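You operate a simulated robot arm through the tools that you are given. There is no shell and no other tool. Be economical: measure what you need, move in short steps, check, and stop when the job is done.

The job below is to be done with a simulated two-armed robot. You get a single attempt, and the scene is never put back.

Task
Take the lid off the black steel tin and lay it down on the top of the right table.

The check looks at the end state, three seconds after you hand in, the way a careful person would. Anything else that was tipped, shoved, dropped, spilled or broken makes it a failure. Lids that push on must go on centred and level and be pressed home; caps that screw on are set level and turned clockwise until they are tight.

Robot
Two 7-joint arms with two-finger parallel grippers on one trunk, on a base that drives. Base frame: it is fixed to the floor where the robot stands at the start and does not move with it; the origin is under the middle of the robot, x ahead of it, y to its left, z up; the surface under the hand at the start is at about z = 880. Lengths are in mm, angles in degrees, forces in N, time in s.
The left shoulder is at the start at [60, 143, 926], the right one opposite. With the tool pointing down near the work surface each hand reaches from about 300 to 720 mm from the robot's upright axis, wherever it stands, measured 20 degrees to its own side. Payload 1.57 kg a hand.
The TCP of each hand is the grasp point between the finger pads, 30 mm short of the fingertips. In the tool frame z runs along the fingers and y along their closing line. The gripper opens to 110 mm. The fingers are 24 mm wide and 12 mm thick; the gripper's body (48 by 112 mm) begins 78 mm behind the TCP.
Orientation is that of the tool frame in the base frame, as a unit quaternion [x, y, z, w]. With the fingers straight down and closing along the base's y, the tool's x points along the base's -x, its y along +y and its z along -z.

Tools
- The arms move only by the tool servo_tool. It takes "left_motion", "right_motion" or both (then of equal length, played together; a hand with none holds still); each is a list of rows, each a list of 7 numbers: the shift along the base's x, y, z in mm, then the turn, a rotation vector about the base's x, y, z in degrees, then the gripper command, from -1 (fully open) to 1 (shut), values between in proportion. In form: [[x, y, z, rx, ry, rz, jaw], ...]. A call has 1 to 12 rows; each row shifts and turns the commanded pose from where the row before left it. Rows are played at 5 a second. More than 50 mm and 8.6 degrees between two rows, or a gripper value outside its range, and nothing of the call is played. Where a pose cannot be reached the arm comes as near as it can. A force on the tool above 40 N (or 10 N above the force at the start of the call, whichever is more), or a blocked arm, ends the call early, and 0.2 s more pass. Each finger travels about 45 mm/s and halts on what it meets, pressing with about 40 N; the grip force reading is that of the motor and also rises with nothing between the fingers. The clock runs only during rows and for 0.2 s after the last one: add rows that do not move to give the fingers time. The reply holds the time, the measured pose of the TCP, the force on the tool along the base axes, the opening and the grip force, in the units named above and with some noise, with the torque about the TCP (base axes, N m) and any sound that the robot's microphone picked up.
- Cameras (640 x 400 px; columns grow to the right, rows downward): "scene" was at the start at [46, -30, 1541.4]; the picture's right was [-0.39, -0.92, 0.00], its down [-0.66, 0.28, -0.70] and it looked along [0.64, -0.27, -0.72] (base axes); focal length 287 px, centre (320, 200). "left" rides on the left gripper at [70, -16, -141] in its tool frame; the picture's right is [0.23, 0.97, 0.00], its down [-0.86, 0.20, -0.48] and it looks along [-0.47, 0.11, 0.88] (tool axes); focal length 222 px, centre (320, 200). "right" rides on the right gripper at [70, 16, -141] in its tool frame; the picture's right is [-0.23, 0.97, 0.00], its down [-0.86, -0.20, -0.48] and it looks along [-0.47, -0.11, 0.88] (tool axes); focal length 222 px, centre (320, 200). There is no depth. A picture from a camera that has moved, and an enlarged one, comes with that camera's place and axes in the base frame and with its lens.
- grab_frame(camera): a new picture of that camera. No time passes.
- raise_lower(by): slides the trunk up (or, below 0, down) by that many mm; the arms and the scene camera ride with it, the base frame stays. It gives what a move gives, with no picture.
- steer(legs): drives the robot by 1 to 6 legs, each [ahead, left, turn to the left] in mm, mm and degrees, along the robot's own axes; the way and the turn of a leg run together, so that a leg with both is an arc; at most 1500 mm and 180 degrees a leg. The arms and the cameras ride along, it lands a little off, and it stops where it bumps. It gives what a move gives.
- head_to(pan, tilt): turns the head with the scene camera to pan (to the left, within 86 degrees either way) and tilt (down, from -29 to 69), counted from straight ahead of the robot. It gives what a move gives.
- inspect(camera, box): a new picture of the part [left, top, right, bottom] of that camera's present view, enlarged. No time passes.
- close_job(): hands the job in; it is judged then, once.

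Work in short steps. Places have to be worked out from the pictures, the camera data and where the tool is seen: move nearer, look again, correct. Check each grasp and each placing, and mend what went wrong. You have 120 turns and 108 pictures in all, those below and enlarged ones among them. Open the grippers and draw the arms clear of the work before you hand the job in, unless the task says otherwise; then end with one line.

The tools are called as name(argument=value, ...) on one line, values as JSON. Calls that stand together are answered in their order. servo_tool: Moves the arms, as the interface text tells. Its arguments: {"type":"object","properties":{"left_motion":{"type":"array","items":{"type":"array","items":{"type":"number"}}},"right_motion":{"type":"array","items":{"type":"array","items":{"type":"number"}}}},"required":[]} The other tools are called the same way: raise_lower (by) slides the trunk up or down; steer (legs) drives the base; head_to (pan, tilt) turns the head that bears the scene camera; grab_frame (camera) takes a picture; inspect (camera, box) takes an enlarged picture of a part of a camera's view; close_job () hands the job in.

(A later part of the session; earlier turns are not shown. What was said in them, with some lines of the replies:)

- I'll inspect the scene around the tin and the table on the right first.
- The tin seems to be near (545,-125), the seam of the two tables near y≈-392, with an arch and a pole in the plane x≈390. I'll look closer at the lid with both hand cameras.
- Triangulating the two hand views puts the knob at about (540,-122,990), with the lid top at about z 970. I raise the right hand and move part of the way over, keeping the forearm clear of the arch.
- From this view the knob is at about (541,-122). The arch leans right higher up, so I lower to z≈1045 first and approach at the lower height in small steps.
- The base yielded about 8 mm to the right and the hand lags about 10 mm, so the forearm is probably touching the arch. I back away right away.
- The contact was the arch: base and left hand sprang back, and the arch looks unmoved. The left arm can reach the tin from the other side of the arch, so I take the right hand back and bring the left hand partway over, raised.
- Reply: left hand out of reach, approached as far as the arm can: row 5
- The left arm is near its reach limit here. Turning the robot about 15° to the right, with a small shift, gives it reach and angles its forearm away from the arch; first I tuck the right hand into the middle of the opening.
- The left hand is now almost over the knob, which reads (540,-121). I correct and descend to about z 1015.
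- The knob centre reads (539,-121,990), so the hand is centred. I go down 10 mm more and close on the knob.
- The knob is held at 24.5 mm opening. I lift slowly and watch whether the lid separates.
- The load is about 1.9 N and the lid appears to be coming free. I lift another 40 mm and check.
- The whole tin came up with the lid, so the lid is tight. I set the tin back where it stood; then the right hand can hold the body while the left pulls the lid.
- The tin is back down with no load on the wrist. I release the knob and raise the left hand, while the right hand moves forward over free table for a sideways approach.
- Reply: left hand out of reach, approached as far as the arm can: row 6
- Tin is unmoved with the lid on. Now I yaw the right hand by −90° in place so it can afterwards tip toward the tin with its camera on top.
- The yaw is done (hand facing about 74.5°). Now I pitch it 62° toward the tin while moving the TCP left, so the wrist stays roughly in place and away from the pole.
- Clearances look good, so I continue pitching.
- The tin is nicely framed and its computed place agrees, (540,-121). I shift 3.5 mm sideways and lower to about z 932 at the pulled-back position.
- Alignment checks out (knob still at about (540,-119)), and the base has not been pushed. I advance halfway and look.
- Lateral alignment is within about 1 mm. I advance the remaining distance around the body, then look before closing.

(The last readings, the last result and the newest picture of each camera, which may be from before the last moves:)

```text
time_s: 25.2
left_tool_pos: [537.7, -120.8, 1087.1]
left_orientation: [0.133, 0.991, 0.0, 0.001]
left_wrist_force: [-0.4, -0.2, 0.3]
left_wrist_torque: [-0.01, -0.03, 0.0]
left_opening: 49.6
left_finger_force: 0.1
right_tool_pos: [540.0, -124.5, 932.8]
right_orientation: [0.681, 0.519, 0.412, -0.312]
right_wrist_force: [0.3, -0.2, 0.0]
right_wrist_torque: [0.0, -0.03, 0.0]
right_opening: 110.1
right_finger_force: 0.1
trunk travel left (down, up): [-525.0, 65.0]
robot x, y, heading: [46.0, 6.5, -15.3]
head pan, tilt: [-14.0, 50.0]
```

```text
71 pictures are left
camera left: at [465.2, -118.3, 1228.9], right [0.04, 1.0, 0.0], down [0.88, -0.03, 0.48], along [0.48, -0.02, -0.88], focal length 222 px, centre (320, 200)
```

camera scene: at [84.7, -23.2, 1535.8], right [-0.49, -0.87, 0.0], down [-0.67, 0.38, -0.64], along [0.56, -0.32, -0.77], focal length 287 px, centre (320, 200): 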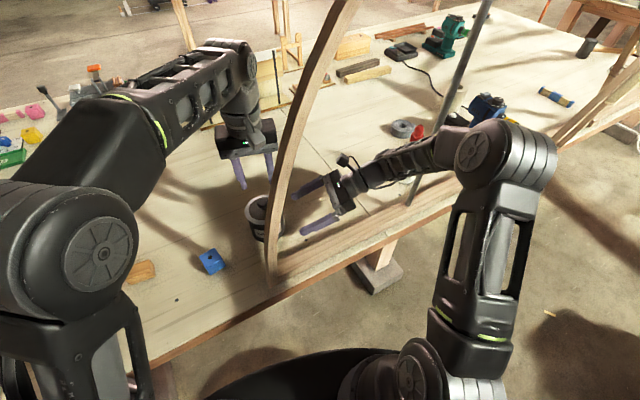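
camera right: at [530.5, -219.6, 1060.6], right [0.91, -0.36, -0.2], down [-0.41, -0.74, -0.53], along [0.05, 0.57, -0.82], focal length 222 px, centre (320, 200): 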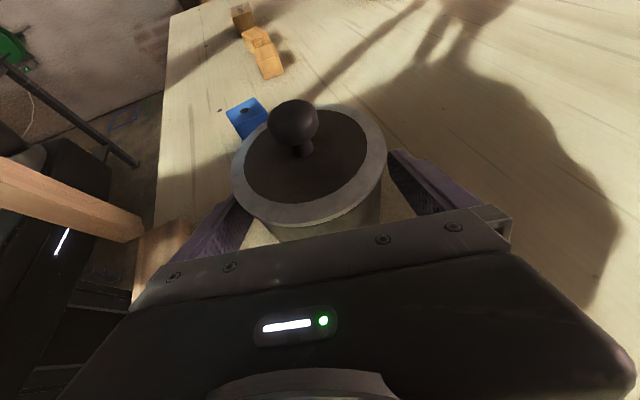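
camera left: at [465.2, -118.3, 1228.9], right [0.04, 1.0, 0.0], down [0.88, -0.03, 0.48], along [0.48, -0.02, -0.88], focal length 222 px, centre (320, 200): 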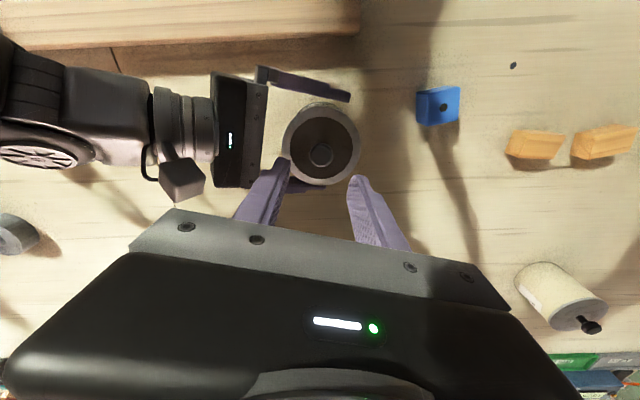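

The fingers straddle the body. I close the right gripper on the tin, and lower the left hand part-way.

servo_tool(right_motion=[[0, 0, 0, 0, 0, 0, 0], [0, 0, 0, 0, 0, 0, 0.3], [0, 0, 0, 0, 0, 0, 0.6], [0, 0, 0, 0, 0, 0, 1], [0, 0, 0, 0, 0, 0, 1]], left_motion=[[0, 0, 0, 0, 0, 0, 0.1], [0, 0, 0, 0, 0, 0, 0.1], [0, 0, -20, 0, 0, 0, 0.1], [0, 0, -20, 0, 0, 0, 0.1], [0, 0, 0, 0, 0, 0, 0.1]])

grab_frame(camera="left")

```text
time_s: 26.4
left_tool_pos: [536.9, -120.7, 1046.4]
left_orientation: [0.134, 0.991, -0.001, 0.001]
left_wrist_force: [-0.8, 0.6, 0.0]
left_wrist_torque: [-0.01, 0.01, 0.04]
left_opening: 49.6
left_finger_force: 0.0
right_tool_pos: [538.8, -124.5, 934.3]
right_orientation: [0.68, 0.52, 0.411, -0.313]
right_wrist_force: [-0.8, 0.0, 0.3]
right_wrist_torque: [0.06, 0.06, 0.02]
right_opening: 89.3
right_finger_force: 39.9
trunk travel left (down, up): [-525.0, 65.0]
robot x, y, heading: [48.4, 5.3, -15.2]
head pan, tilt: [-14.0, 50.0]
```

```text
70 pictures are left
camera left: at [465.3, -117.5, 1187.7], right [0.04, 1.0, 0.0], down [0.88, -0.03, 0.48], along [0.48, -0.02, -0.88], focal length 222 px, centre (320, 200)
```

left: 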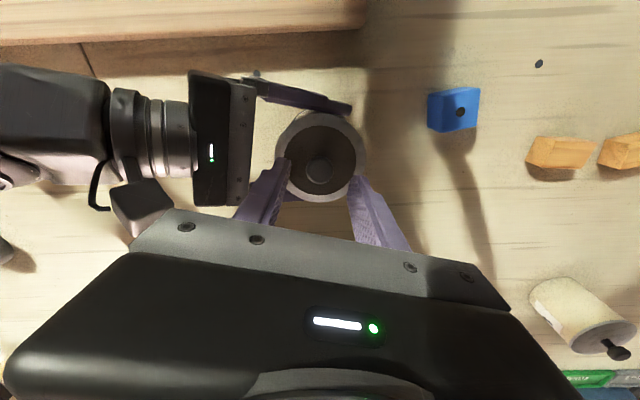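

The body is held firmly at 89 mm. I lower the left hand onto the knob and grip it.

servo_tool(left_motion=[[3, 0, -20, 0, 0, 0, 0.1], [0, 0, -20, 0, 0, 0, 0.1], [0, 0, 0, 0, 0, 0, 1], [0, 0, 0, 0, 0, 0, 1], [0, 0, 0, 0, 0, 0, 1], [0, 0, 0, 0, 0, 0, 1]])

inspect(camera="right", box=[200, 40, 440, 260])

```text
time_s: 27.8
left_tool_pos: [540.8, -120.3, 1004.5]
left_orientation: [0.133, 0.991, 0.0, 0.002]
left_wrist_force: [2.0, -1.3, -0.7]
left_wrist_torque: [-0.01, -0.04, -0.04]
left_opening: 24.2
left_finger_force: 36.4
right_tool_pos: [540.1, -125.0, 932.7]
right_orientation: [0.681, 0.519, 0.412, -0.312]
right_wrist_force: [-0.4, 0.1, 1.9]
right_wrist_torque: [-0.02, 0.02, 0.02]
right_opening: 89.2
right_finger_force: 40.4
trunk travel left (down, up): [-525.0, 65.0]
robot x, y, heading: [41.6, 5.8, -15.3]
head pan, tilt: [-14.0, 50.0]
```

```text
1.82 times, centred on (320, 150) of right
camera zoom: at [530.5, -219.7, 1060.6], right [0.91, -0.36, -0.2], down [-0.41, -0.74, -0.53], along [0.05, 0.57, -0.82], focal length 404 px, centre (320, 291)
```

zoom: 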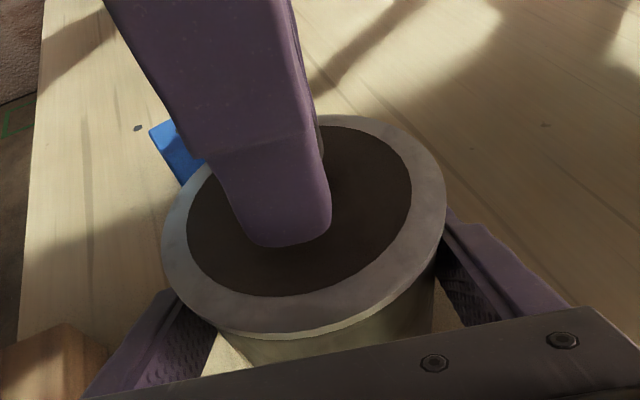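

Both grips are firm. Now I pull the lid up slowly with the left hand while the right holds the tin down.

servo_tool(left_motion=[[0, 0, 2, 0, 0, 0, 1], [0, 0, 2, 0, 0, 0, 1], [0, 0, 2, 0, 0, 0, 1], [0, 0, 2, 0, 0, 0, 1], [0, 0, 2, 0, 0, 0, 1], [0, 0, 2, 0, 0, 0, 1], [0, 0, 0, 0, 0, 0, 1]])

inspect(camera="right", box=[200, 40, 440, 260])

```text
time_s: 29.4
left_tool_pos: [541.8, -121.3, 1018.3]
left_orientation: [0.133, 0.991, 0.0, 0.001]
left_wrist_force: [-0.4, -0.1, -0.6]
left_wrist_torque: [0.04, 0.01, 0.02]
left_opening: 23.6
left_finger_force: 35.9
right_tool_pos: [539.6, -126.4, 934.5]
right_orientation: [0.68, 0.519, 0.412, -0.313]
right_wrist_force: [-0.2, 0.1, 1.2]
right_wrist_torque: [0.05, 0.12, 0.02]
right_opening: 89.1
right_finger_force: 40.0
trunk travel left (down, up): [-525.0, 65.0]
robot x, y, heading: [43.1, 8.1, -15.4]
head pan, tilt: [-14.0, 50.0]
heard: snap
```

```text
1.82 times, centred on (320, 150) of right
camera zoom: at [530.4, -219.6, 1060.6], right [0.91, -0.36, -0.2], down [-0.41, -0.74, -0.53], along [0.05, 0.57, -0.82], focal length 404 px, centre (320, 291)
```

zoom: 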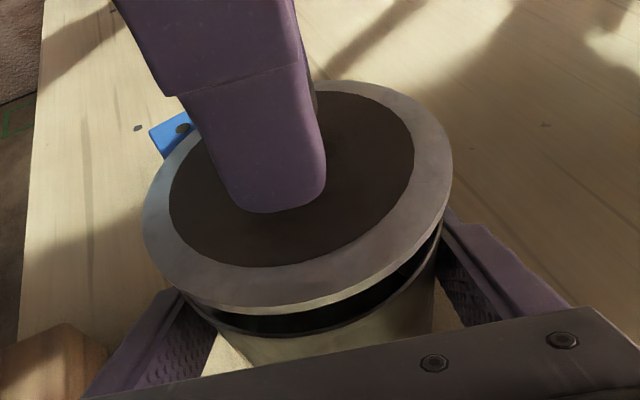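

A snap was heard and the lid is rising free of the body. I lift it well clear.

servo_tool(left_motion=[[0, 0, 8, 0, 0, 0, 1], [0, 0, 15, 0, 0, 0, 1], [0, 0, 20, 0, 0, 0, 1], [0, 0, 20, 0, 0, 0, 1], [0, 0, 0, 0, 0, 0, 1]])

grab_frame(camera="right")

grab_frame(camera="scene")

```text
time_s: 30.6
left_tool_pos: [542.6, -119.7, 1081.3]
left_orientation: [0.132, 0.991, 0.0, 0.001]
left_wrist_force: [-0.5, -0.5, -1.1]
left_wrist_torque: [-0.04, -0.01, 0.02]
left_opening: 23.8
left_finger_force: 35.6
right_tool_pos: [540.4, -125.4, 932.4]
right_orientation: [0.681, 0.518, 0.413, -0.312]
right_wrist_force: [-0.1, -0.5, 1.1]
right_wrist_torque: [0.04, 0.11, 0.02]
right_opening: 89.2
right_finger_force: 40.5
trunk travel left (down, up): [-525.0, 65.0]
robot x, y, heading: [45.0, 5.9, -15.7]
head pan, tilt: [-14.0, 50.0]
```

```text
67 pictures are left
camera right: at [530.4, -219.7, 1060.6], right [0.91, -0.36, -0.2], down [-0.41, -0.74, -0.53], along [0.05, 0.57, -0.82], focal length 222 px, centre (320, 200)
```

right: 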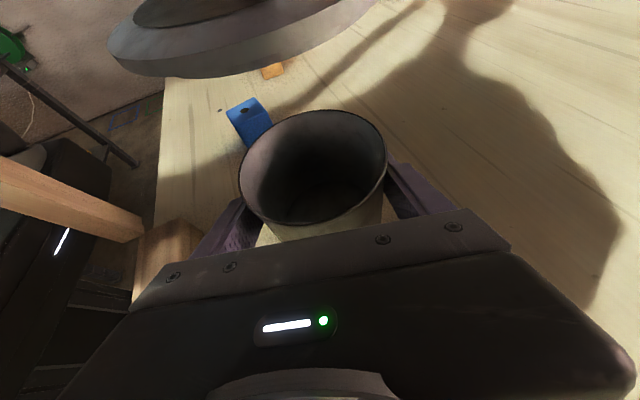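

```text
66 pictures are left
camera scene: at [84.7, -23.3, 1535.8], right [-0.49, -0.87, 0.0], down [-0.67, 0.38, -0.64], along [0.56, -0.32, -0.77], focal length 287 px, centre (320, 200)
```

scene: 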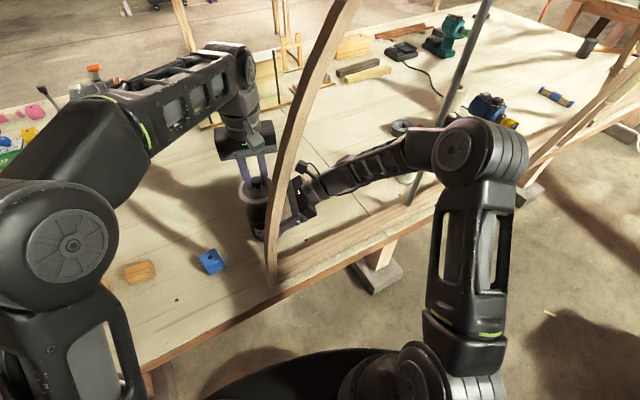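

The lid is off and the tin stands open in place. I release the right gripper fully and back it straight out.

servo_tool(right_motion=[[0, 0, 0, 0, 0, 0, -1], [0, 0, 0, 0, 0, 0, -1], [0, 0, 0, 0, 0, 0, -1], [-3, -10, 0, 0, 0, 0, -1], [-5.5, -20, 0, 0, 0, 0, -1], [-6, -22, 0, 0, 0, 0, -1], [-6, -22, 0, 0, 0, 0, -1], [-6, -22, 0, 0, 0, 0, -1], [0, 0, 0, 0, 0, 0, -1]])

grab_frame(camera="right")

grab_frame(camera="scene")

```text
time_s: 32.6
left_tool_pos: [542.2, -119.0, 1081.5]
left_orientation: [0.133, 0.991, 0.0, 0.001]
left_wrist_force: [0.5, -0.4, -0.3]
left_wrist_torque: [-0.02, 0.01, 0.02]
left_opening: 23.6
left_finger_force: 36.4
right_tool_pos: [515.1, -219.6, 931.9]
right_orientation: [0.68, 0.519, 0.412, -0.312]
right_wrist_force: [0.8, -0.2, -0.1]
right_wrist_torque: [0.0, -0.04, -0.01]
right_opening: 110.2
right_finger_force: 0.0
trunk travel left (down, up): [-525.0, 65.0]
robot x, y, heading: [43.7, 0.2, -15.5]
head pan, tilt: [-14.0, 50.0]
```

```text
65 pictures are left
camera right: at [505.7, -313.3, 1058.9], right [0.91, -0.36, -0.2], down [-0.41, -0.74, -0.53], along [0.05, 0.57, -0.82], focal length 222 px, centre (320, 200)
```

right: 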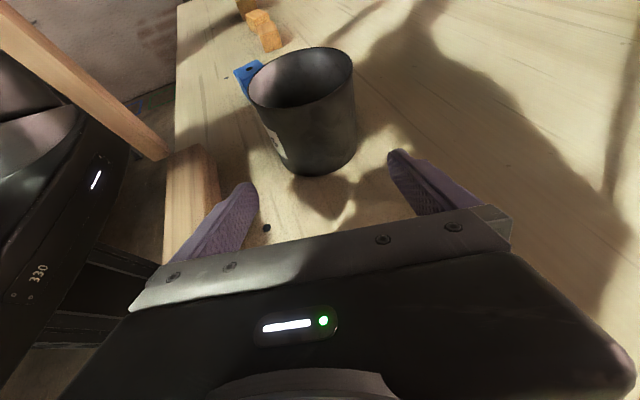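

```text
64 pictures are left
camera scene: at [84.9, -23.2, 1535.8], right [-0.49, -0.87, 0.0], down [-0.67, 0.38, -0.64], along [0.56, -0.32, -0.77], focal length 287 px, centre (320, 200)
```

scene: 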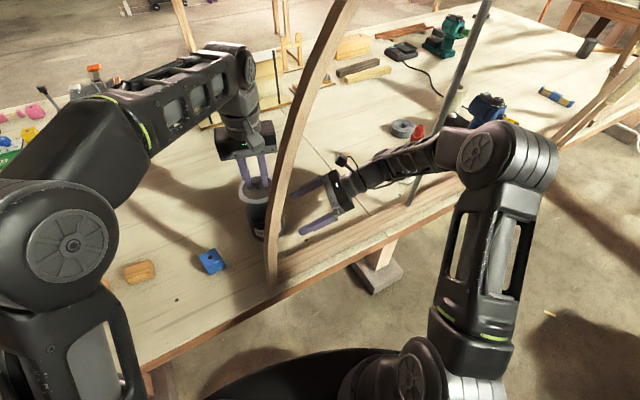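

The tin is upright and unmoved. I reverse the right arm's path: up, then un-pitch.

servo_tool(right_motion=[[0, 0, 30, 0, 0, 0, -1], [0, 0, 30, 0, 0, 0, -1], [0, 0, 30, 0, 0, 0, -1], [0, 0, 30, 0, 0, 0, -1], [-4, -14, 26, -7.5, 2.08, 0, -1], [-4, -14, 0, -7.5, 2.08, 0, -1], [-4, -14, 0, -7.5, 2.08, 0, -1], [-4, -14, 0, -7.5, 2.08, 0, -1], [-4, -14, 0, -7.5, 2.08, 0, -1], [-4, -14, 0, -7.5, 2.08, 0, -1], [-4, -14, 0, -7.5, 2.08, 0, -1], [-4, -14, 0, -7.5, 2.08, 0, -1]])

servo_tool(right_motion=[[0, 0, 0, 0, 0, 8.2, -1], [0, 0, 0, 0, 0, 8.2, -1], [0, 0, 0, 0, 0, 8.2, -1], [0, 0, 0, 0, 0, 8.2, -1], [0, 0, 0, 0, 0, 8.2, -1], [0, 0, 0, 0, 0, 8.2, -1], [0, 0, 0, 0, 0, 8.2, -1], [0, 0, 0, 0, 0, 8.2, -1], [0, 0, 0, 0, 0, 8.2, -1], [0, 0, 0, 0, 0, 8.2, -1], [0, 0, 0, 0, 0, 8, -1], [0, 0, 0, 0, 0, 0, -1]])

servo_tool(right_motion=[[-40, 0, 0, 0, 0, 0, -1], [-40, 5, 0, 0, 0, 0, -1], [-40, 10, 0, 0, 0, 0, -1], [0, 0, 0, 0, 0, 0, -1]])

grab_frame(camera="scene")

```text
time_s: 35.2
left_tool_pos: [542.4, -119.6, 1081.7]
left_orientation: [0.133, 0.991, 0.0, 0.001]
left_wrist_force: [-0.8, 0.1, -0.2]
left_wrist_torque: [-0.02, 0.01, -0.01]
left_opening: 23.8
left_finger_force: 36.3
right_tool_pos: [481.9, -334.2, 1079.9]
right_orientation: [0.795, 0.607, 0.0, 0.002]
right_wrist_force: [-1.3, 0.2, 0.3]
right_wrist_torque: [0.0, -0.01, 0.0]
right_opening: 109.9
right_finger_force: 0.0
trunk travel left (down, up): [-525.0, 65.0]
robot x, y, heading: [43.4, 3.5, -15.4]
head pan, tilt: [-14.0, 50.0]
```

```text
time_s: 37.8
left_tool_pos: [543.6, -119.0, 1081.7]
left_orientation: [0.133, 0.991, 0.001, 0.0]
left_wrist_force: [-0.1, 0.0, 0.3]
left_wrist_torque: [0.0, -0.01, 0.0]
left_opening: 23.8
left_finger_force: 35.9
right_tool_pos: [482.2, -332.8, 1079.5]
right_orientation: [0.134, 0.991, 0.0, 0.0]
right_wrist_force: [-0.7, -0.2, -0.1]
right_wrist_torque: [0.02, 0.01, 0.0]
right_opening: 109.8
right_finger_force: 0.0
trunk travel left (down, up): [-525.0, 65.0]
robot x, y, heading: [43.8, 4.2, -15.5]
head pan, tilt: [-14.0, 50.0]
```

```text
time_s: 38.8
left_tool_pos: [543.0, -121.0, 1081.0]
left_orientation: [0.133, 0.991, 0.001, 0.0]
left_wrist_force: [-0.4, 0.5, -1.6]
left_wrist_torque: [0.01, 0.03, -0.04]
left_opening: 23.7
left_finger_force: 36.3
right_tool_pos: [361.5, -320.2, 1074.3]
right_orientation: [0.135, 0.991, 0.001, -0.001]
right_wrist_force: [0.3, -0.5, 0.3]
right_wrist_torque: [-0.04, 0.01, 0.02]
right_opening: 109.9
right_finger_force: 0.0
trunk travel left (down, up): [-525.0, 65.0]
robot x, y, heading: [46.3, 5.8, -15.4]
head pan, tilt: [-14.0, 50.0]
```

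```text
63 pictures are left
camera scene: at [85.7, -23.5, 1535.8], right [-0.49, -0.87, 0.0], down [-0.67, 0.38, -0.64], along [0.56, -0.31, -0.77], focal length 287 px, centre (320, 200)
```

scene: 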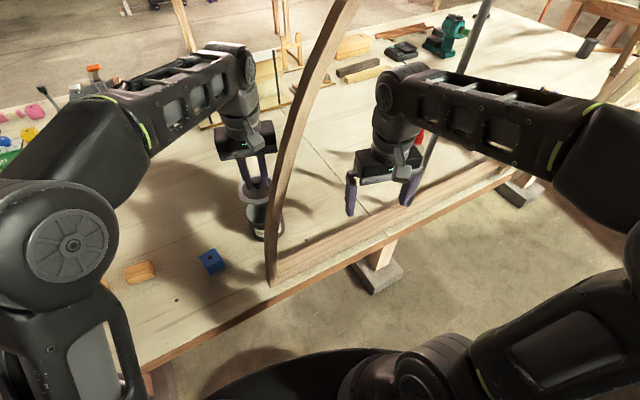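

Now I draw the left hand with the lid left, away from the arch, and back toward the robot before driving out.

servo_tool(left_motion=[[0, 25, 5, 0, 0, 0, 1], [-15, 30, 5, 0, 0, 0, 1], [-25, 30, 10, 0, 0, 0, 1], [-30, 30, 10, 0, 0, 0, 1], [-30, 15, 10, 0, 0, 0, 1], [0, 0, 0, 0, 0, 0, 1]])

grab_frame(camera="scene")

grab_frame(camera="left")

```text
time_s: 40.2
left_tool_pos: [455.9, 6.3, 1112.3]
left_orientation: [0.134, 0.991, 0.005, 0.0]
left_wrist_force: [0.0, -0.2, -0.5]
left_wrist_torque: [-0.02, -0.03, 0.01]
left_opening: 23.6
left_finger_force: 35.5
left hand out of reach, approached as far as the arm can: row 5
right_tool_pos: [359.7, -318.7, 1076.7]
right_orientation: [0.134, 0.991, 0.0, 0.0]
right_wrist_force: [0.1, -0.1, 0.4]
right_wrist_torque: [-0.01, -0.01, 0.04]
right_opening: 109.8
right_finger_force: 0.1
trunk travel left (down, up): [-525.0, 65.0]
robot x, y, heading: [48.6, 4.3, -15.5]
head pan, tilt: [-14.0, 50.0]
```

```text
62 pictures are left
camera scene: at [84.3, -23.1, 1535.8], right [-0.49, -0.87, 0.0], down [-0.67, 0.38, -0.64], along [0.56, -0.32, -0.77], focal length 287 px, centre (320, 200)
```

scene: 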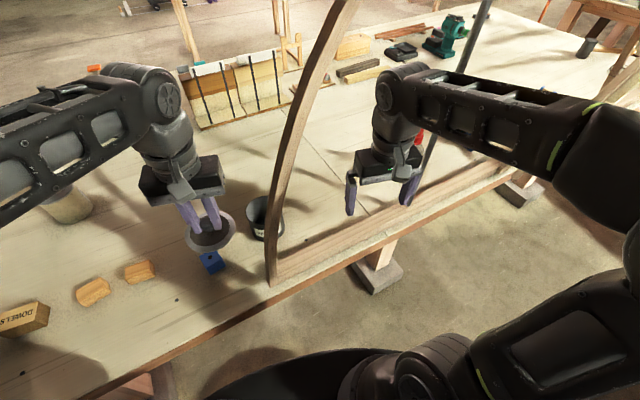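

```text
61 pictures are left
camera left: at [383.1, 8.4, 1253.5], right [0.04, 1.0, 0.01], down [0.88, -0.04, 0.48], along [0.48, -0.01, -0.88], focal length 222 px, centre (320, 200)
```

left: 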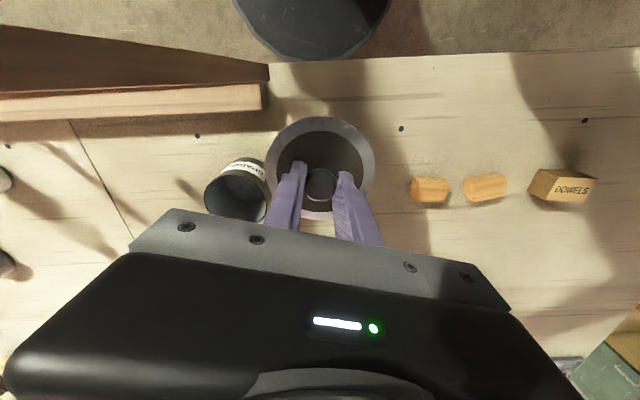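

The lid is held securely and clear. I drive back 260 mm along the current heading, then turn left to face straight.

steer(legs=[[-260, 0, 0], [0, 0, 15.5]])

head_to(pan=-45, tilt=38)

grab_frame(camera="scene")

```text
time_s: 43.0
left_tool_pos: [189.5, 184.2, 1112.0]
left_orientation: [0.0, 1.0, 0.005, 0.0]
left_wrist_force: [-0.2, -0.6, -0.1]
left_wrist_torque: [-0.04, 0.02, -0.02]
left_opening: 23.5
left_finger_force: 35.7
right_tool_pos: [186.7, -155.6, 1075.7]
right_orientation: [-0.001, 1.0, 0.0, 0.001]
right_wrist_force: [-0.3, 0.5, -0.4]
right_wrist_torque: [-0.05, 0.02, 0.04]
right_opening: 109.9
right_finger_force: 0.0
trunk travel left (down, up): [-525.0, 65.0]
robot x, y, heading: [-204.2, 73.4, 0.1]
head pan, tilt: [-14.0, 50.0]
```

```text
time_s: 44.0
left_tool_pos: [190.9, 183.8, 1111.9]
left_orientation: [0.0, 1.0, 0.004, -0.001]
left_wrist_force: [-0.1, -0.4, 0.1]
left_wrist_torque: [0.0, 0.0, 0.02]
left_opening: 23.6
left_finger_force: 36.0
right_tool_pos: [186.2, -156.6, 1076.2]
right_orientation: [-0.001, 1.0, 0.0, 0.0]
right_wrist_force: [0.2, 0.1, -0.2]
right_wrist_torque: [0.03, 0.01, -0.02]
right_opening: 110.2
right_finger_force: 0.1
trunk travel left (down, up): [-525.0, 65.0]
robot x, y, heading: [-202.7, 75.8, -0.1]
head pan, tilt: [-45.0, 38.0]
```

```text
60 pictures are left
camera scene: at [-171.5, 13.9, 1553.0], right [-0.71, -0.71, 0.0], down [-0.44, 0.43, -0.79], along [0.56, -0.56, -0.62], focal length 287 px, centre (320, 200)
```

scene: 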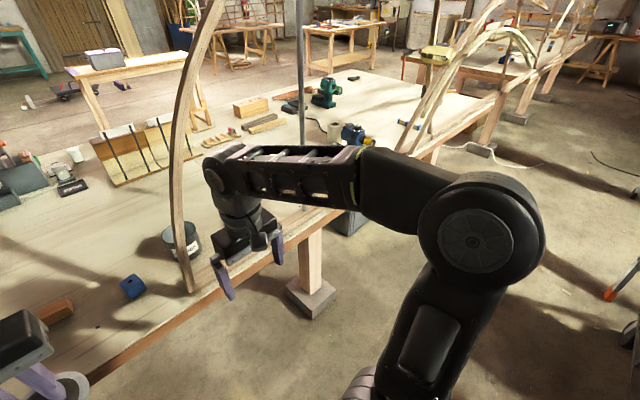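

The way to the right along the table front is clear. I drive 560 mm right and look at the right table from there.

steer(legs=[[0, -560, 0]])

head_to(pan=0, tilt=42)

grab_frame(camera="scene")

```text
time_s: 47.2
left_tool_pos: [193.6, -389.1, 1112.9]
left_orientation: [-0.003, 1.0, 0.004, -0.001]
left_wrist_force: [-0.6, -0.2, -0.6]
left_wrist_torque: [0.04, -0.03, 0.0]
left_opening: 24.1
left_finger_force: 36.6
right_tool_pos: [191.7, -729.1, 1075.4]
right_orientation: [-0.004, 1.0, -0.001, 0.0]
right_wrist_force: [-0.7, -0.4, 0.2]
right_wrist_torque: [0.03, 0.03, -0.01]
right_opening: 110.0
right_finger_force: 0.0
trunk travel left (down, up): [-525.0, 65.0]
robot x, y, heading: [-201.5, -504.9, 0.6]
head pan, tilt: [-45.0, 38.0]
```

```text
time_s: 48.4
left_tool_pos: [191.8, -387.7, 1113.3]
left_orientation: [-0.004, 1.0, 0.005, -0.001]
left_wrist_force: [-0.1, -0.8, -1.1]
left_wrist_torque: [-0.03, -0.02, 0.02]
left_opening: 24.1
left_finger_force: 36.0
right_tool_pos: [190.3, -728.7, 1076.6]
right_orientation: [-0.004, 1.0, 0.0, 0.0]
right_wrist_force: [-0.8, 0.3, 0.0]
right_wrist_torque: [0.01, -0.02, 0.0]
right_opening: 110.2
right_finger_force: 0.2
trunk travel left (down, up): [-525.0, 65.0]
robot x, y, heading: [-202.8, -499.9, 0.4]
head pan, tilt: [0.0, 42.0]
```

```text
59 pictures are left
camera scene: at [-146.2, -500.3, 1547.1], right [0.01, -1.0, 0.0], down [-0.67, -0.01, -0.74], along [0.74, 0.01, -0.67], focal length 287 px, centre (320, 200)
```

scene: 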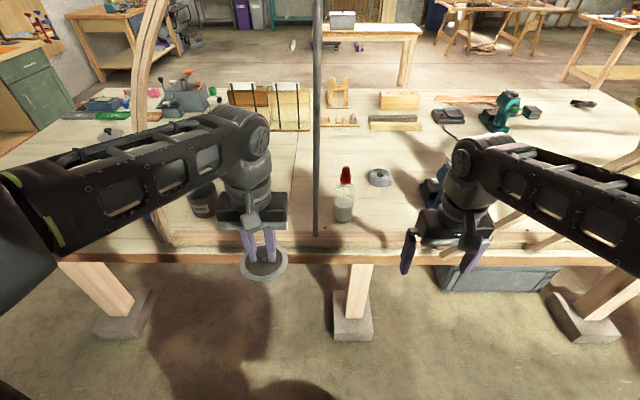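

From here: pole at about (414,-487), seam at y≈-392, bottle at (486,-568) and free table beyond the pole near (545,-462). I drive forward with the left hand passing between arch and pole.

steer(legs=[[0, 20, -0.4], [150, 0, 0]])

grab_frame(camera="scene")

grab_frame(camera="left")

```text
time_s: 50.1
left_tool_pos: [341.3, -370.0, 1111.0]
left_orientation: [-0.002, 1.0, 0.004, -0.002]
left_wrist_force: [0.7, 0.1, -0.9]
left_wrist_torque: [0.0, 0.03, 0.03]
left_opening: 24.1
left_finger_force: 36.3
right_tool_pos: [335.2, -710.5, 1075.3]
right_orientation: [-0.002, 1.0, 0.0, -0.001]
right_wrist_force: [0.7, -0.2, 0.0]
right_wrist_torque: [0.0, 0.06, 0.01]
right_opening: 110.0
right_finger_force: 0.0
trunk travel left (down, up): [-525.0, 65.0]
robot x, y, heading: [-53.7, -482.6, 0.3]
head pan, tilt: [0.0, 42.0]
```

```text
58 pictures are left
camera scene: at [1.8, -480.1, 1547.0], right [0.0, -1.0, 0.0], down [-0.67, 0.0, -0.74], along [0.74, 0.0, -0.67], focal length 287 px, centre (320, 200)
```

scene: 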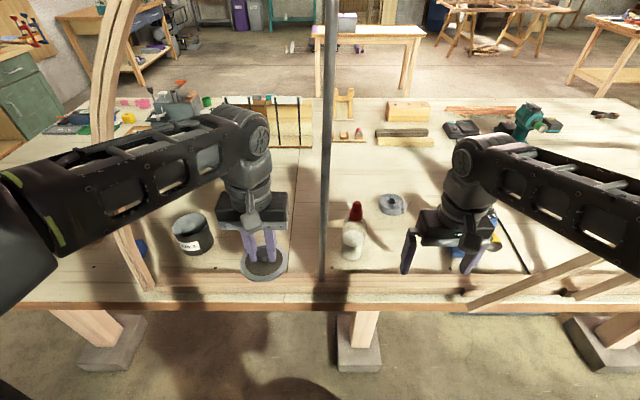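

```text
57 pictures are left
camera left: at [271.5, -388.1, 1253.1], right [-0.23, 0.97, 0.01], down [0.86, 0.2, 0.48], along [0.46, 0.12, -0.88], focal length 222 px, centre (320, 200)
```

left: 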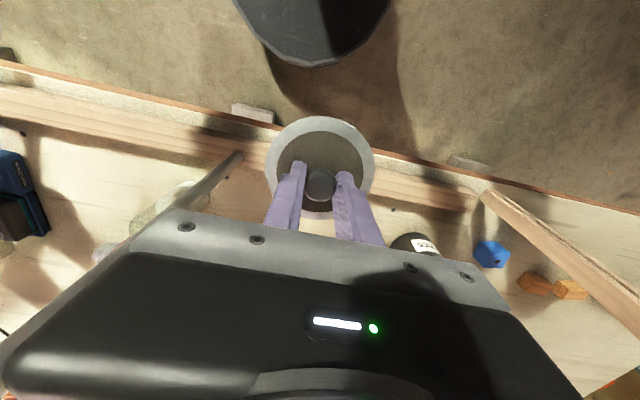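

Pole is about 60 mm clear of the hand on the right, and the bottle and the right-hand timbers are clear as well. I drive on 135 mm.

steer(legs=[[70, 0, -0.3], [65, 0, 0]])

grab_frame(camera="scene")

grab_frame(camera="left")

```text
time_s: 51.7
left_tool_pos: [477.1, -373.2, 1111.3]
left_orientation: [0.003, 1.0, 0.005, -0.001]
left_wrist_force: [0.3, 0.2, -1.1]
left_wrist_torque: [0.0, 0.04, 0.0]
left_opening: 23.9
left_finger_force: 36.0
right_tool_pos: [470.5, -713.3, 1076.1]
right_orientation: [0.002, 1.0, -0.001, -0.002]
right_wrist_force: [0.9, 0.5, -0.4]
right_wrist_torque: [0.0, 0.03, 0.01]
right_opening: 110.0
right_finger_force: 0.0
trunk travel left (down, up): [-525.0, 65.0]
robot x, y, heading: [79.3, -481.7, -0.2]
head pan, tilt: [0.0, 42.0]
```

```text
56 pictures are left
camera scene: at [137.9, -480.7, 1547.0], right [0.0, -1.0, 0.0], down [-0.67, 0.0, -0.74], along [0.74, 0.0, -0.67], focal length 287 px, centre (320, 200)
```

scene: 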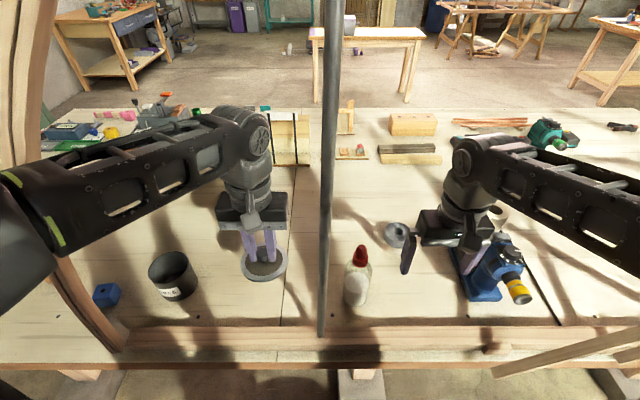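

```text
55 pictures are left
camera left: at [408.3, -390.5, 1253.1], right [-0.22, 0.97, 0.01], down [0.86, 0.19, 0.48], along [0.46, 0.11, -0.88], focal length 222 px, centre (320, 200)
```

left: 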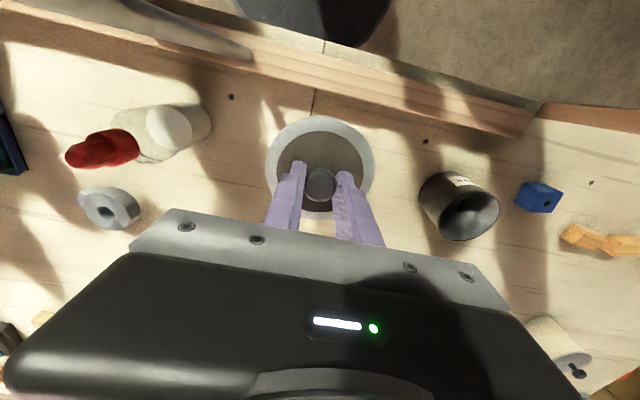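

The seam re-measures at y≈-391 and the bottle at (502,-568). I move the lid over (590,-458), forward first, then to the right.

servo_tool(left_motion=[[35, 0, -10, 0, 0, 0, 1], [35, -5, -10, 0, 0, 0, 1], [28, -20, -10, 0, 0, 0, 1], [15, -30, -10, 0, 0, 0, 1], [0, -30, -10, 0, 0, 0, 1], [0, 0, 0, 0, 0, 0, 1]])

grab_frame(camera="scene")

grab_frame(camera="left")

```text
time_s: 53.1
left_tool_pos: [588.6, -456.4, 1062.4]
left_orientation: [0.003, 1.0, 0.004, -0.001]
left_wrist_force: [0.7, 0.1, -0.4]
left_wrist_torque: [0.0, 0.0, 0.01]
left_opening: 24.3
left_finger_force: 35.8
right_tool_pos: [470.5, -712.2, 1077.0]
right_orientation: [0.002, 1.0, 0.0, 0.0]
right_wrist_force: [0.2, 0.2, -0.5]
right_wrist_torque: [-0.03, -0.02, 0.0]
right_opening: 109.9
right_finger_force: 0.0
trunk travel left (down, up): [-525.0, 65.0]
robot x, y, heading: [78.2, -483.0, -0.0]
head pan, tilt: [0.0, 42.0]
```

```text
54 pictures are left
camera scene: at [136.1, -480.4, 1547.1], right [0.0, -1.0, 0.0], down [-0.67, 0.0, -0.74], along [0.74, 0.0, -0.67], focal length 287 px, centre (320, 200)
```

scene: 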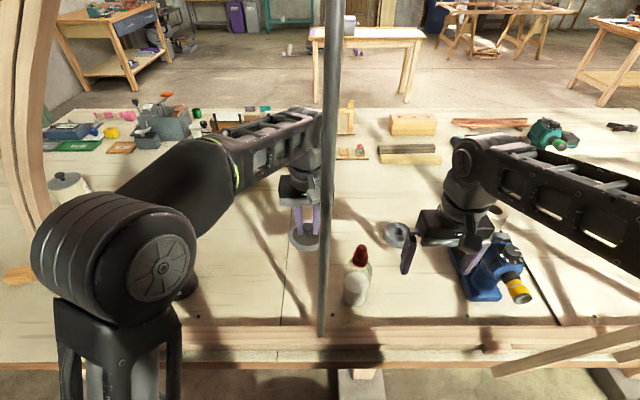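

```text
53 pictures are left
camera left: at [518.3, -472.9, 1203.8], right [-0.22, 0.97, 0.01], down [0.86, 0.19, 0.48], along [0.46, 0.11, -0.88], focal length 222 px, centre (320, 200)
```

left: 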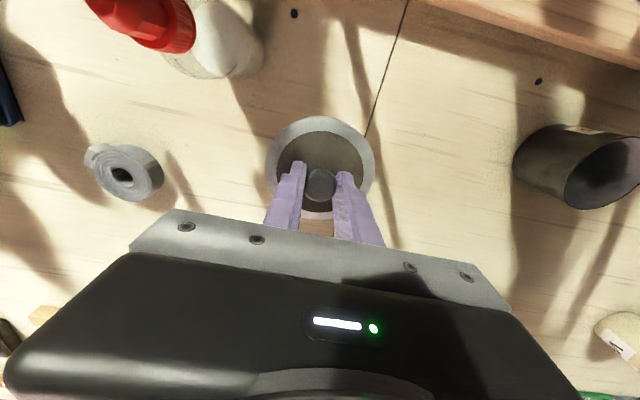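

The lid is over the target spot, with the base not pushed. I lower 80 mm and check the elbow-to-arch clearance.

servo_tool(left_motion=[[0, -3, -25, 0, 0, 0, 1], [0, 0, -25, 0, 0, 0, 1], [0, 0, -25, 0, 0, 0, 1], [0, 0, 0, 0, 0, 0, 1]])

head_to(pan=20, tilt=46)

grab_frame(camera="scene")

```text
time_s: 54.1
left_tool_pos: [590.7, -461.4, 985.7]
left_orientation: [0.003, 1.0, 0.005, 0.0]
left_wrist_force: [0.3, -0.2, 0.1]
left_wrist_torque: [0.01, 0.0, 0.01]
left_opening: 23.8
left_finger_force: 35.7
right_tool_pos: [470.2, -713.3, 1076.6]
right_orientation: [0.001, 1.0, 0.0, 0.001]
right_wrist_force: [-0.4, -0.2, 0.6]
right_wrist_torque: [0.01, -0.01, 0.0]
right_opening: 110.0
right_finger_force: 0.1
trunk travel left (down, up): [-525.0, 65.0]
robot x, y, heading: [81.5, -481.8, -0.2]
head pan, tilt: [0.0, 42.0]
```

```text
time_s: 54.9
left_tool_pos: [591.2, -462.1, 986.8]
left_orientation: [0.003, 1.0, 0.004, -0.001]
left_wrist_force: [0.3, 0.3, -1.2]
left_wrist_torque: [0.03, -0.01, -0.01]
left_opening: 24.3
left_finger_force: 36.2
right_tool_pos: [471.4, -713.6, 1077.0]
right_orientation: [0.002, 1.0, 0.001, 0.0]
right_wrist_force: [0.0, 0.1, -0.2]
right_wrist_torque: [0.02, -0.01, 0.0]
right_opening: 110.0
right_finger_force: 0.0
trunk travel left (down, up): [-525.0, 65.0]
robot x, y, heading: [75.7, -483.7, -0.3]
head pan, tilt: [20.0, 46.0]
```

```text
52 pictures are left
camera scene: at [128.3, -453.3, 1541.3], right [0.34, -0.94, 0.0], down [-0.68, -0.24, -0.69], along [0.65, 0.23, -0.72], focal length 287 px, centre (320, 200)
```

scene: 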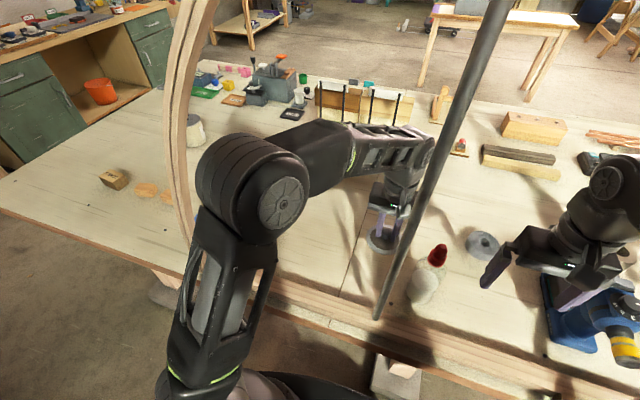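

No contact and clearance is adequate. I lower further, slowing near the expected contact at z≈930.

servo_tool(left_motion=[[0, 0, -20, 0, 0, 0, 1], [0, 0, -15, 0, 0, 0, 1], [0, 0, -6, 0, 0, 0, 1], [0, 0, -4, 0, 0, 0, 1], [0, 0, 0, 0, 0, 0, 1]])

inspect(camera="left", box=[220, 80, 460, 240])

inspect(camera="scene", box=[330, 170, 470, 290])

```text
time_s: 56.1
left_tool_pos: [589.9, -461.2, 941.6]
left_orientation: [0.003, 1.0, 0.005, -0.001]
left_wrist_force: [0.6, 0.3, -0.4]
left_wrist_torque: [-0.03, -0.04, 0.0]
left_opening: 24.0
left_finger_force: 35.9
right_tool_pos: [470.7, -712.8, 1076.0]
right_orientation: [0.002, 1.0, 0.001, 0.0]
right_wrist_force: [0.2, -0.3, 0.7]
right_wrist_torque: [0.02, 0.03, -0.01]
right_opening: 109.8
right_finger_force: 0.0
trunk travel left (down, up): [-525.0, 65.0]
robot x, y, heading: [77.9, -483.9, -0.3]
head pan, tilt: [20.0, 46.0]
```

```text
2.50 times, centred on (340, 160) of left
camera zoom: at [519.9, -478.8, 1083.3], right [-0.22, 0.97, 0.01], down [0.86, 0.19, 0.48], along [0.46, 0.11, -0.88], focal length 555 px, centre (270, 300)
```

zoom: 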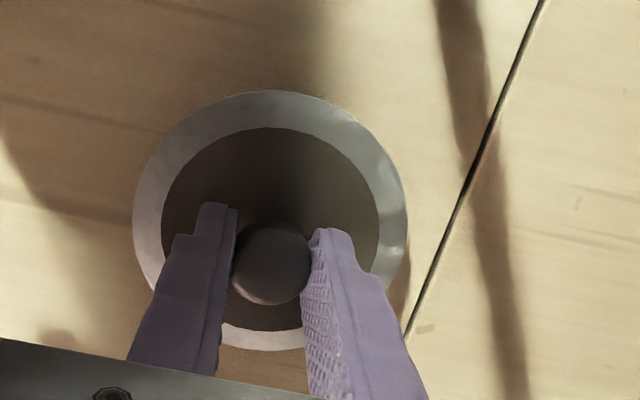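

```text
3.33 times, centred on (400, 230) of scene
camera zoom: at [128.3, -453.2, 1541.3], right [0.34, -0.94, 0.0], down [-0.68, -0.24, -0.69], along [0.65, 0.24, -0.72], focal length 956 px, centre (53, 100)
```

zoom: 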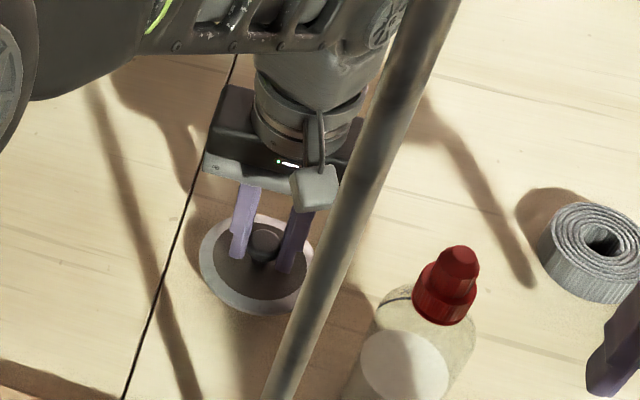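

The lid is wholly right of the seam. I nudge it 6 mm further right and lower in 2 mm steps until contact shows in the force.

servo_tool(left_motion=[[0, -6, -2, 0, 0, 0, 1], [0, 0, -2, 0, 0, 0, 1], [0, 0, -2, 0, 0, 0, 1], [0, 0, -2, 0, 0, 0, 1], [0, 0, 0, 0, 0, 0, 1]])

inspect(camera="scene", box=[330, 170, 470, 290])

```text
time_s: 57.3
left_tool_pos: [589.4, -466.5, 933.7]
left_orientation: [0.001, 1.0, 0.005, 0.0]
left_wrist_force: [0.2, 1.0, -0.6]
left_wrist_torque: [-0.03, 0.0, -0.01]
left_opening: 24.1
left_finger_force: 36.1
right_tool_pos: [471.0, -713.8, 1076.5]
right_orientation: [0.001, 1.0, -0.001, 0.0]
right_wrist_force: [-0.5, -0.2, 0.0]
right_wrist_torque: [0.02, 0.0, 0.01]
right_opening: 109.9
right_finger_force: 0.1
trunk travel left (down, up): [-525.0, 65.0]
robot x, y, heading: [86.0, -482.5, -0.4]
head pan, tilt: [20.0, 46.0]
```

```text
3.33 times, centred on (400, 230) of scene
camera zoom: at [128.3, -453.2, 1541.3], right [0.34, -0.94, 0.0], down [-0.68, -0.24, -0.69], along [0.65, 0.24, -0.72], focal length 956 px, centre (53, 100)
```

zoom: 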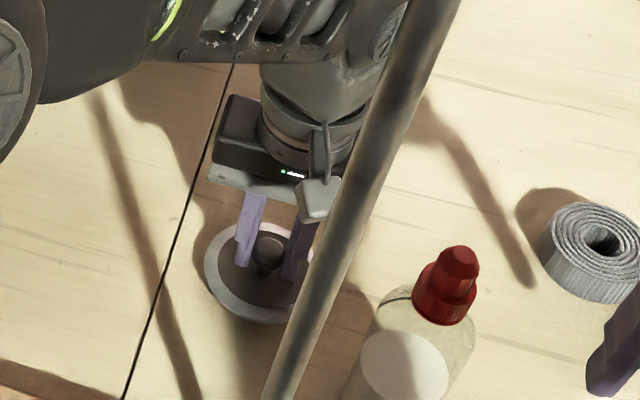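

Not touching yet; I continue in small steps.

servo_tool(left_motion=[[0, 0, -2, 0, 0, 0, 1], [0, 0, -2, 0, 0, 0, 1], [0, 0, -1.5, 0, 0, 0, 1], [0, 0, 0, 0, 0, 0, 1]])

servo_tool(left_motion=[[0, 0, -1.5, 0, 0, 0, 1], [0, 0, 0, 0, 0, 0, 1]])

inspect(camera="left", box=[220, 80, 460, 240])

```text
time_s: 58.3
left_tool_pos: [590.5, -467.4, 928.3]
left_orientation: [0.003, 1.0, 0.005, 0.0]
left_wrist_force: [0.6, 0.3, 0.0]
left_wrist_torque: [0.0, 0.02, 0.01]
left_opening: 24.2
left_finger_force: 35.9
right_tool_pos: [469.7, -714.1, 1076.7]
right_orientation: [0.002, 1.0, 0.001, 0.0]
right_wrist_force: [0.0, -0.1, 0.1]
right_wrist_torque: [0.0, -0.04, 0.0]
right_opening: 110.0
right_finger_force: 0.1
trunk travel left (down, up): [-525.0, 65.0]
robot x, y, heading: [82.7, -482.1, -0.0]
head pan, tilt: [20.0, 46.0]
```

```text
time_s: 58.9
left_tool_pos: [590.2, -465.7, 927.4]
left_orientation: [0.003, 1.0, 0.004, -0.001]
left_wrist_force: [-0.2, -0.3, -1.1]
left_wrist_torque: [0.0, -0.02, -0.02]
left_opening: 24.1
left_finger_force: 35.9
right_tool_pos: [471.1, -712.2, 1075.8]
right_orientation: [0.001, 1.0, 0.001, 0.0]
right_wrist_force: [0.2, 0.0, -0.9]
right_wrist_torque: [0.02, 0.01, 0.03]
right_opening: 110.1
right_finger_force: 0.1
trunk travel left (down, up): [-525.0, 65.0]
robot x, y, heading: [84.4, -483.5, -0.1]
head pan, tilt: [20.0, 46.0]
```

```text
2.50 times, centred on (340, 160) of left
camera zoom: at [520.3, -483.4, 1068.9], right [-0.22, 0.97, 0.01], down [0.86, 0.19, 0.48], along [0.46, 0.11, -0.88], focal length 555 px, centre (270, 300)
```

zoom: 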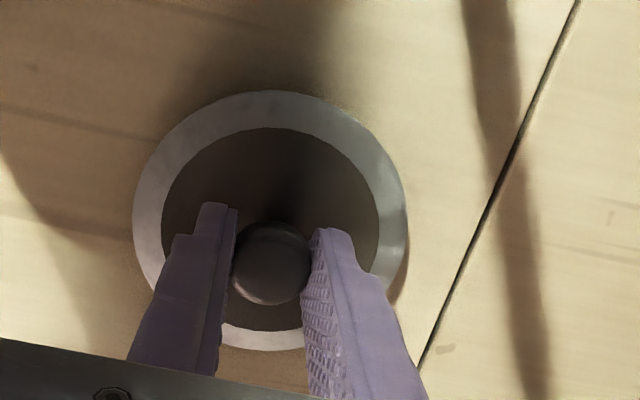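

servo_tool(left_motion=[[0, 0, -1.5, 0, 0, 0, 1], [0, 0, -1.5, 0, 0, 0, 1], [0, 0, 0, 0, 0, 0, 1]])

servo_tool(left_motion=[[0, 0, -1.5, 0, 0, 0, 1], [0, 0, 0, 0, 0, 0, 1]])

inspect(camera="scene", box=[350, 200, 430, 270])

```text
time_s: 59.7
left_tool_pos: [589.3, -466.5, 925.2]
left_orientation: [0.002, 1.0, 0.004, 0.0]
left_wrist_force: [0.8, 4.8, 12.1]
left_wrist_torque: [-0.13, -0.2, 0.07]
left_opening: 24.2
left_finger_force: 36.1
right_tool_pos: [470.7, -712.5, 1077.0]
right_orientation: [0.002, 1.0, 0.0, 0.0]
right_wrist_force: [1.2, 0.5, 0.7]
right_wrist_torque: [0.03, 0.03, 0.02]
right_opening: 110.0
right_finger_force: 0.1
trunk travel left (down, up): [-525.0, 65.0]
robot x, y, heading: [81.6, -478.8, -0.0]
head pan, tilt: [20.0, 46.0]
```

```text
time_s: 60.3
left_tool_pos: [588.6, -466.0, 924.5]
left_orientation: [0.002, 1.0, 0.003, 0.003]
left_wrist_force: [3.1, 6.4, 29.7]
left_wrist_torque: [0.13, 0.08, 0.01]
left_opening: 24.1
left_finger_force: 35.8
right_tool_pos: [468.7, -713.2, 1077.9]
right_orientation: [0.001, 1.0, 0.0, 0.001]
right_wrist_force: [0.0, 0.3, -0.2]
right_wrist_torque: [-0.03, -0.04, 0.01]
right_opening: 110.2
right_finger_force: 0.0
trunk travel left (down, up): [-525.0, 65.0]
robot x, y, heading: [80.6, -484.1, -0.4]
head pan, tilt: [20.0, 46.0]
```

```text
5.71 times, centred on (390, 235) of scene
camera zoom: at [126.1, -452.4, 1541.7], right [0.34, -0.94, 0.0], down [-0.68, -0.24, -0.7], along [0.65, 0.23, -0.72], focal length 1640 px, centre (-80, 0)
```

zoom: 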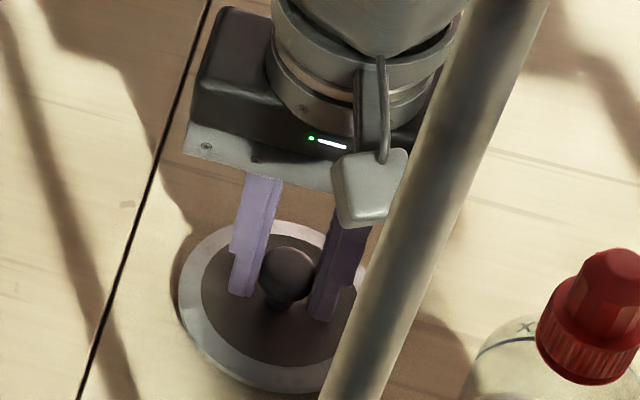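

The lid is resting on the table (30 N up). I relieve the pressure by 2 mm, open the fingers moderately, and rise.

servo_tool(left_motion=[[0, 0, 2, 0, 0, 0, 1], [0, 0, 0, 0, 0, 0, 0.5], [0, 0, 0, 0, 0, 0, 0.2], [0, 0, 0, 0, 0, 0, 0.1], [0, 0, 0, 0, 0, 0, 0.1], [0, 0, 10, 0, 0, 0, 0.1], [0, 0, 25, 0, 0, 0, 0.1], [0, 0, 30, 0, 0, 0, 0.1], [0, 0, 0, 0, 0, 0, 0.1]])

grab_frame(camera="left")

grab_frame(camera="scene")

```text
time_s: 62.3
left_tool_pos: [589.3, -464.5, 989.6]
left_orientation: [0.003, 1.0, 0.004, -0.001]
left_wrist_force: [-0.3, 0.5, -0.8]
left_wrist_torque: [0.0, -0.01, 0.01]
left_opening: 49.5
left_finger_force: 0.1
right_tool_pos: [470.5, -714.3, 1076.2]
right_orientation: [0.001, 1.0, 0.0, 0.0]
right_wrist_force: [0.0, -0.6, 0.4]
right_wrist_torque: [0.02, 0.0, -0.02]
right_opening: 110.4
right_finger_force: 0.1
trunk travel left (down, up): [-525.0, 65.0]
robot x, y, heading: [81.0, -480.8, -0.4]
head pan, tilt: [20.0, 46.0]
```

```text
46 pictures are left
camera left: at [519.0, -482.8, 1131.5], right [-0.22, 0.98, 0.01], down [0.86, 0.19, 0.48], along [0.46, 0.11, -0.88], focal length 222 px, centre (320, 200)
```

left: 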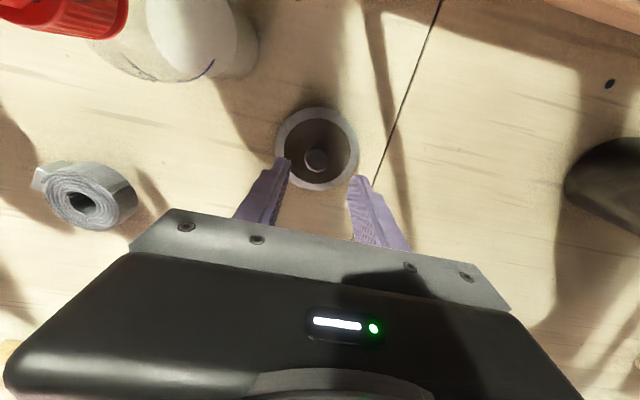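

```text
45 pictures are left
camera scene: at [128.5, -453.2, 1541.3], right [0.34, -0.94, 0.0], down [-0.68, -0.24, -0.69], along [0.65, 0.24, -0.72], focal length 287 px, centre (320, 200)
```

scene: 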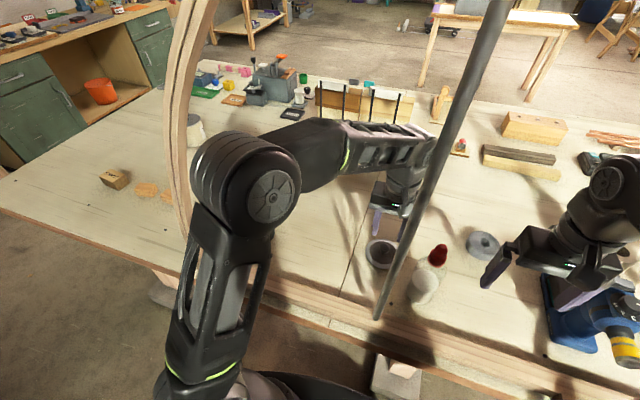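

The lid lies flat on the right table, clear of the seam. I raise the left hand, reverse it along its approach, open it, and then back the robot out.

servo_tool(left_motion=[[0, 0, 35, 0, 0, 0, 0.1], [0, 0, 35, 0, 0, 0, 0.1], [0, 30, 10, 0, 0, 0, 0], [-15, 30, 10, 0, 0, 0, -0.5], [-28, 22, 10, 0, 0, 0, -1], [-35, 8, 10, 0, 0, 0, -1], [-35, 0, 10, 0, 0, 0, -1], [0, 0, 0, 0, 0, 0, -1]])

steer(legs=[[-280, 0, 0]])

grab_frame(camera="scene")

```text
time_s: 64.1
left_tool_pos: [475.5, -379.0, 1106.0]
left_orientation: [0.003, 1.0, 0.004, -0.001]
left_wrist_force: [0.2, -0.5, -0.1]
left_wrist_torque: [-0.01, 0.0, 0.0]
left_opening: 110.3
left_finger_force: 0.2
right_tool_pos: [472.0, -713.2, 1076.2]
right_orientation: [0.002, 1.0, 0.001, -0.001]
right_wrist_force: [-0.2, 0.0, -0.1]
right_wrist_torque: [0.03, 0.01, -0.01]
right_opening: 110.0
right_finger_force: 0.0
trunk travel left (down, up): [-525.0, 65.0]
robot x, y, heading: [81.0, -481.6, -0.2]
head pan, tilt: [20.0, 46.0]
```

```text
time_s: 66.1
left_tool_pos: [195.9, -377.4, 1106.1]
left_orientation: [0.001, 1.0, 0.004, 0.0]
left_wrist_force: [-0.6, 0.7, 0.3]
left_wrist_torque: [-0.02, -0.04, 0.05]
left_opening: 110.1
left_finger_force: 0.0
right_tool_pos: [191.4, -710.9, 1077.0]
right_orientation: [0.0, 1.0, 0.0, 0.0]
right_wrist_force: [0.0, 0.7, -0.4]
right_wrist_torque: [0.02, -0.05, 0.03]
right_opening: 109.9
right_finger_force: 0.0
trunk travel left (down, up): [-525.0, 65.0]
robot x, y, heading: [-197.9, -480.7, -0.1]
head pan, tilt: [20.0, 46.0]
```

```text
44 pictures are left
camera scene: at [-151.6, -452.5, 1541.4], right [0.34, -0.94, 0.0], down [-0.68, -0.25, -0.7], along [0.65, 0.24, -0.72], focal length 287 px, centre (320, 200)
```

scene: 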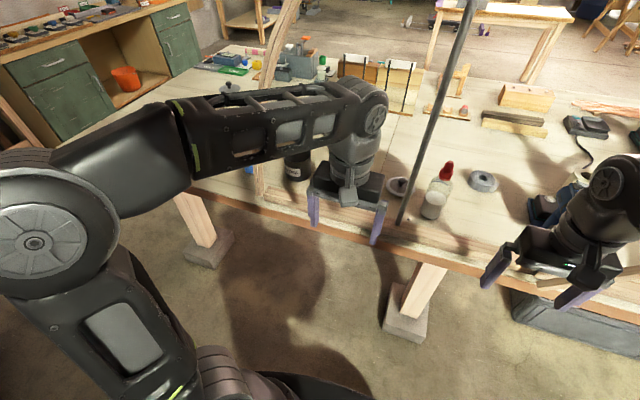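

Everything stands as it was and both arms are clear. One enlarged look confirms the lid and tin before handing in.

inspect(camera="scene", box=[230, 120, 510, 280])

```text
2.29 times, centred on (370, 200) of scene
camera zoom: at [-151.6, -452.5, 1541.4], right [0.34, -0.94, 0.0], down [-0.68, -0.25, -0.7], along [0.65, 0.24, -0.72], focal length 656 px, centre (206, 200)
```

zoom: 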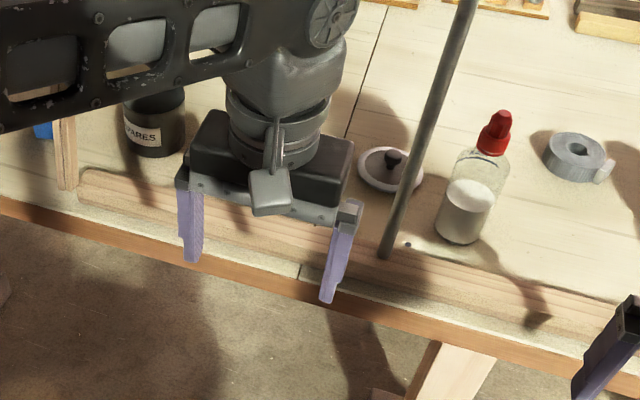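

The lid lies flat on the right table beyond the seam, the tin is upright, and the grippers are open. I hand in.

close_job()

```text
The job is handed in.
```

The lid is off the black tin and lying flat, knob up, on the right table clear of the seam. The tin is upright in its original place; the right forearm touched the wooden arch once early on, but I backed off and the arch didn't appear to move.
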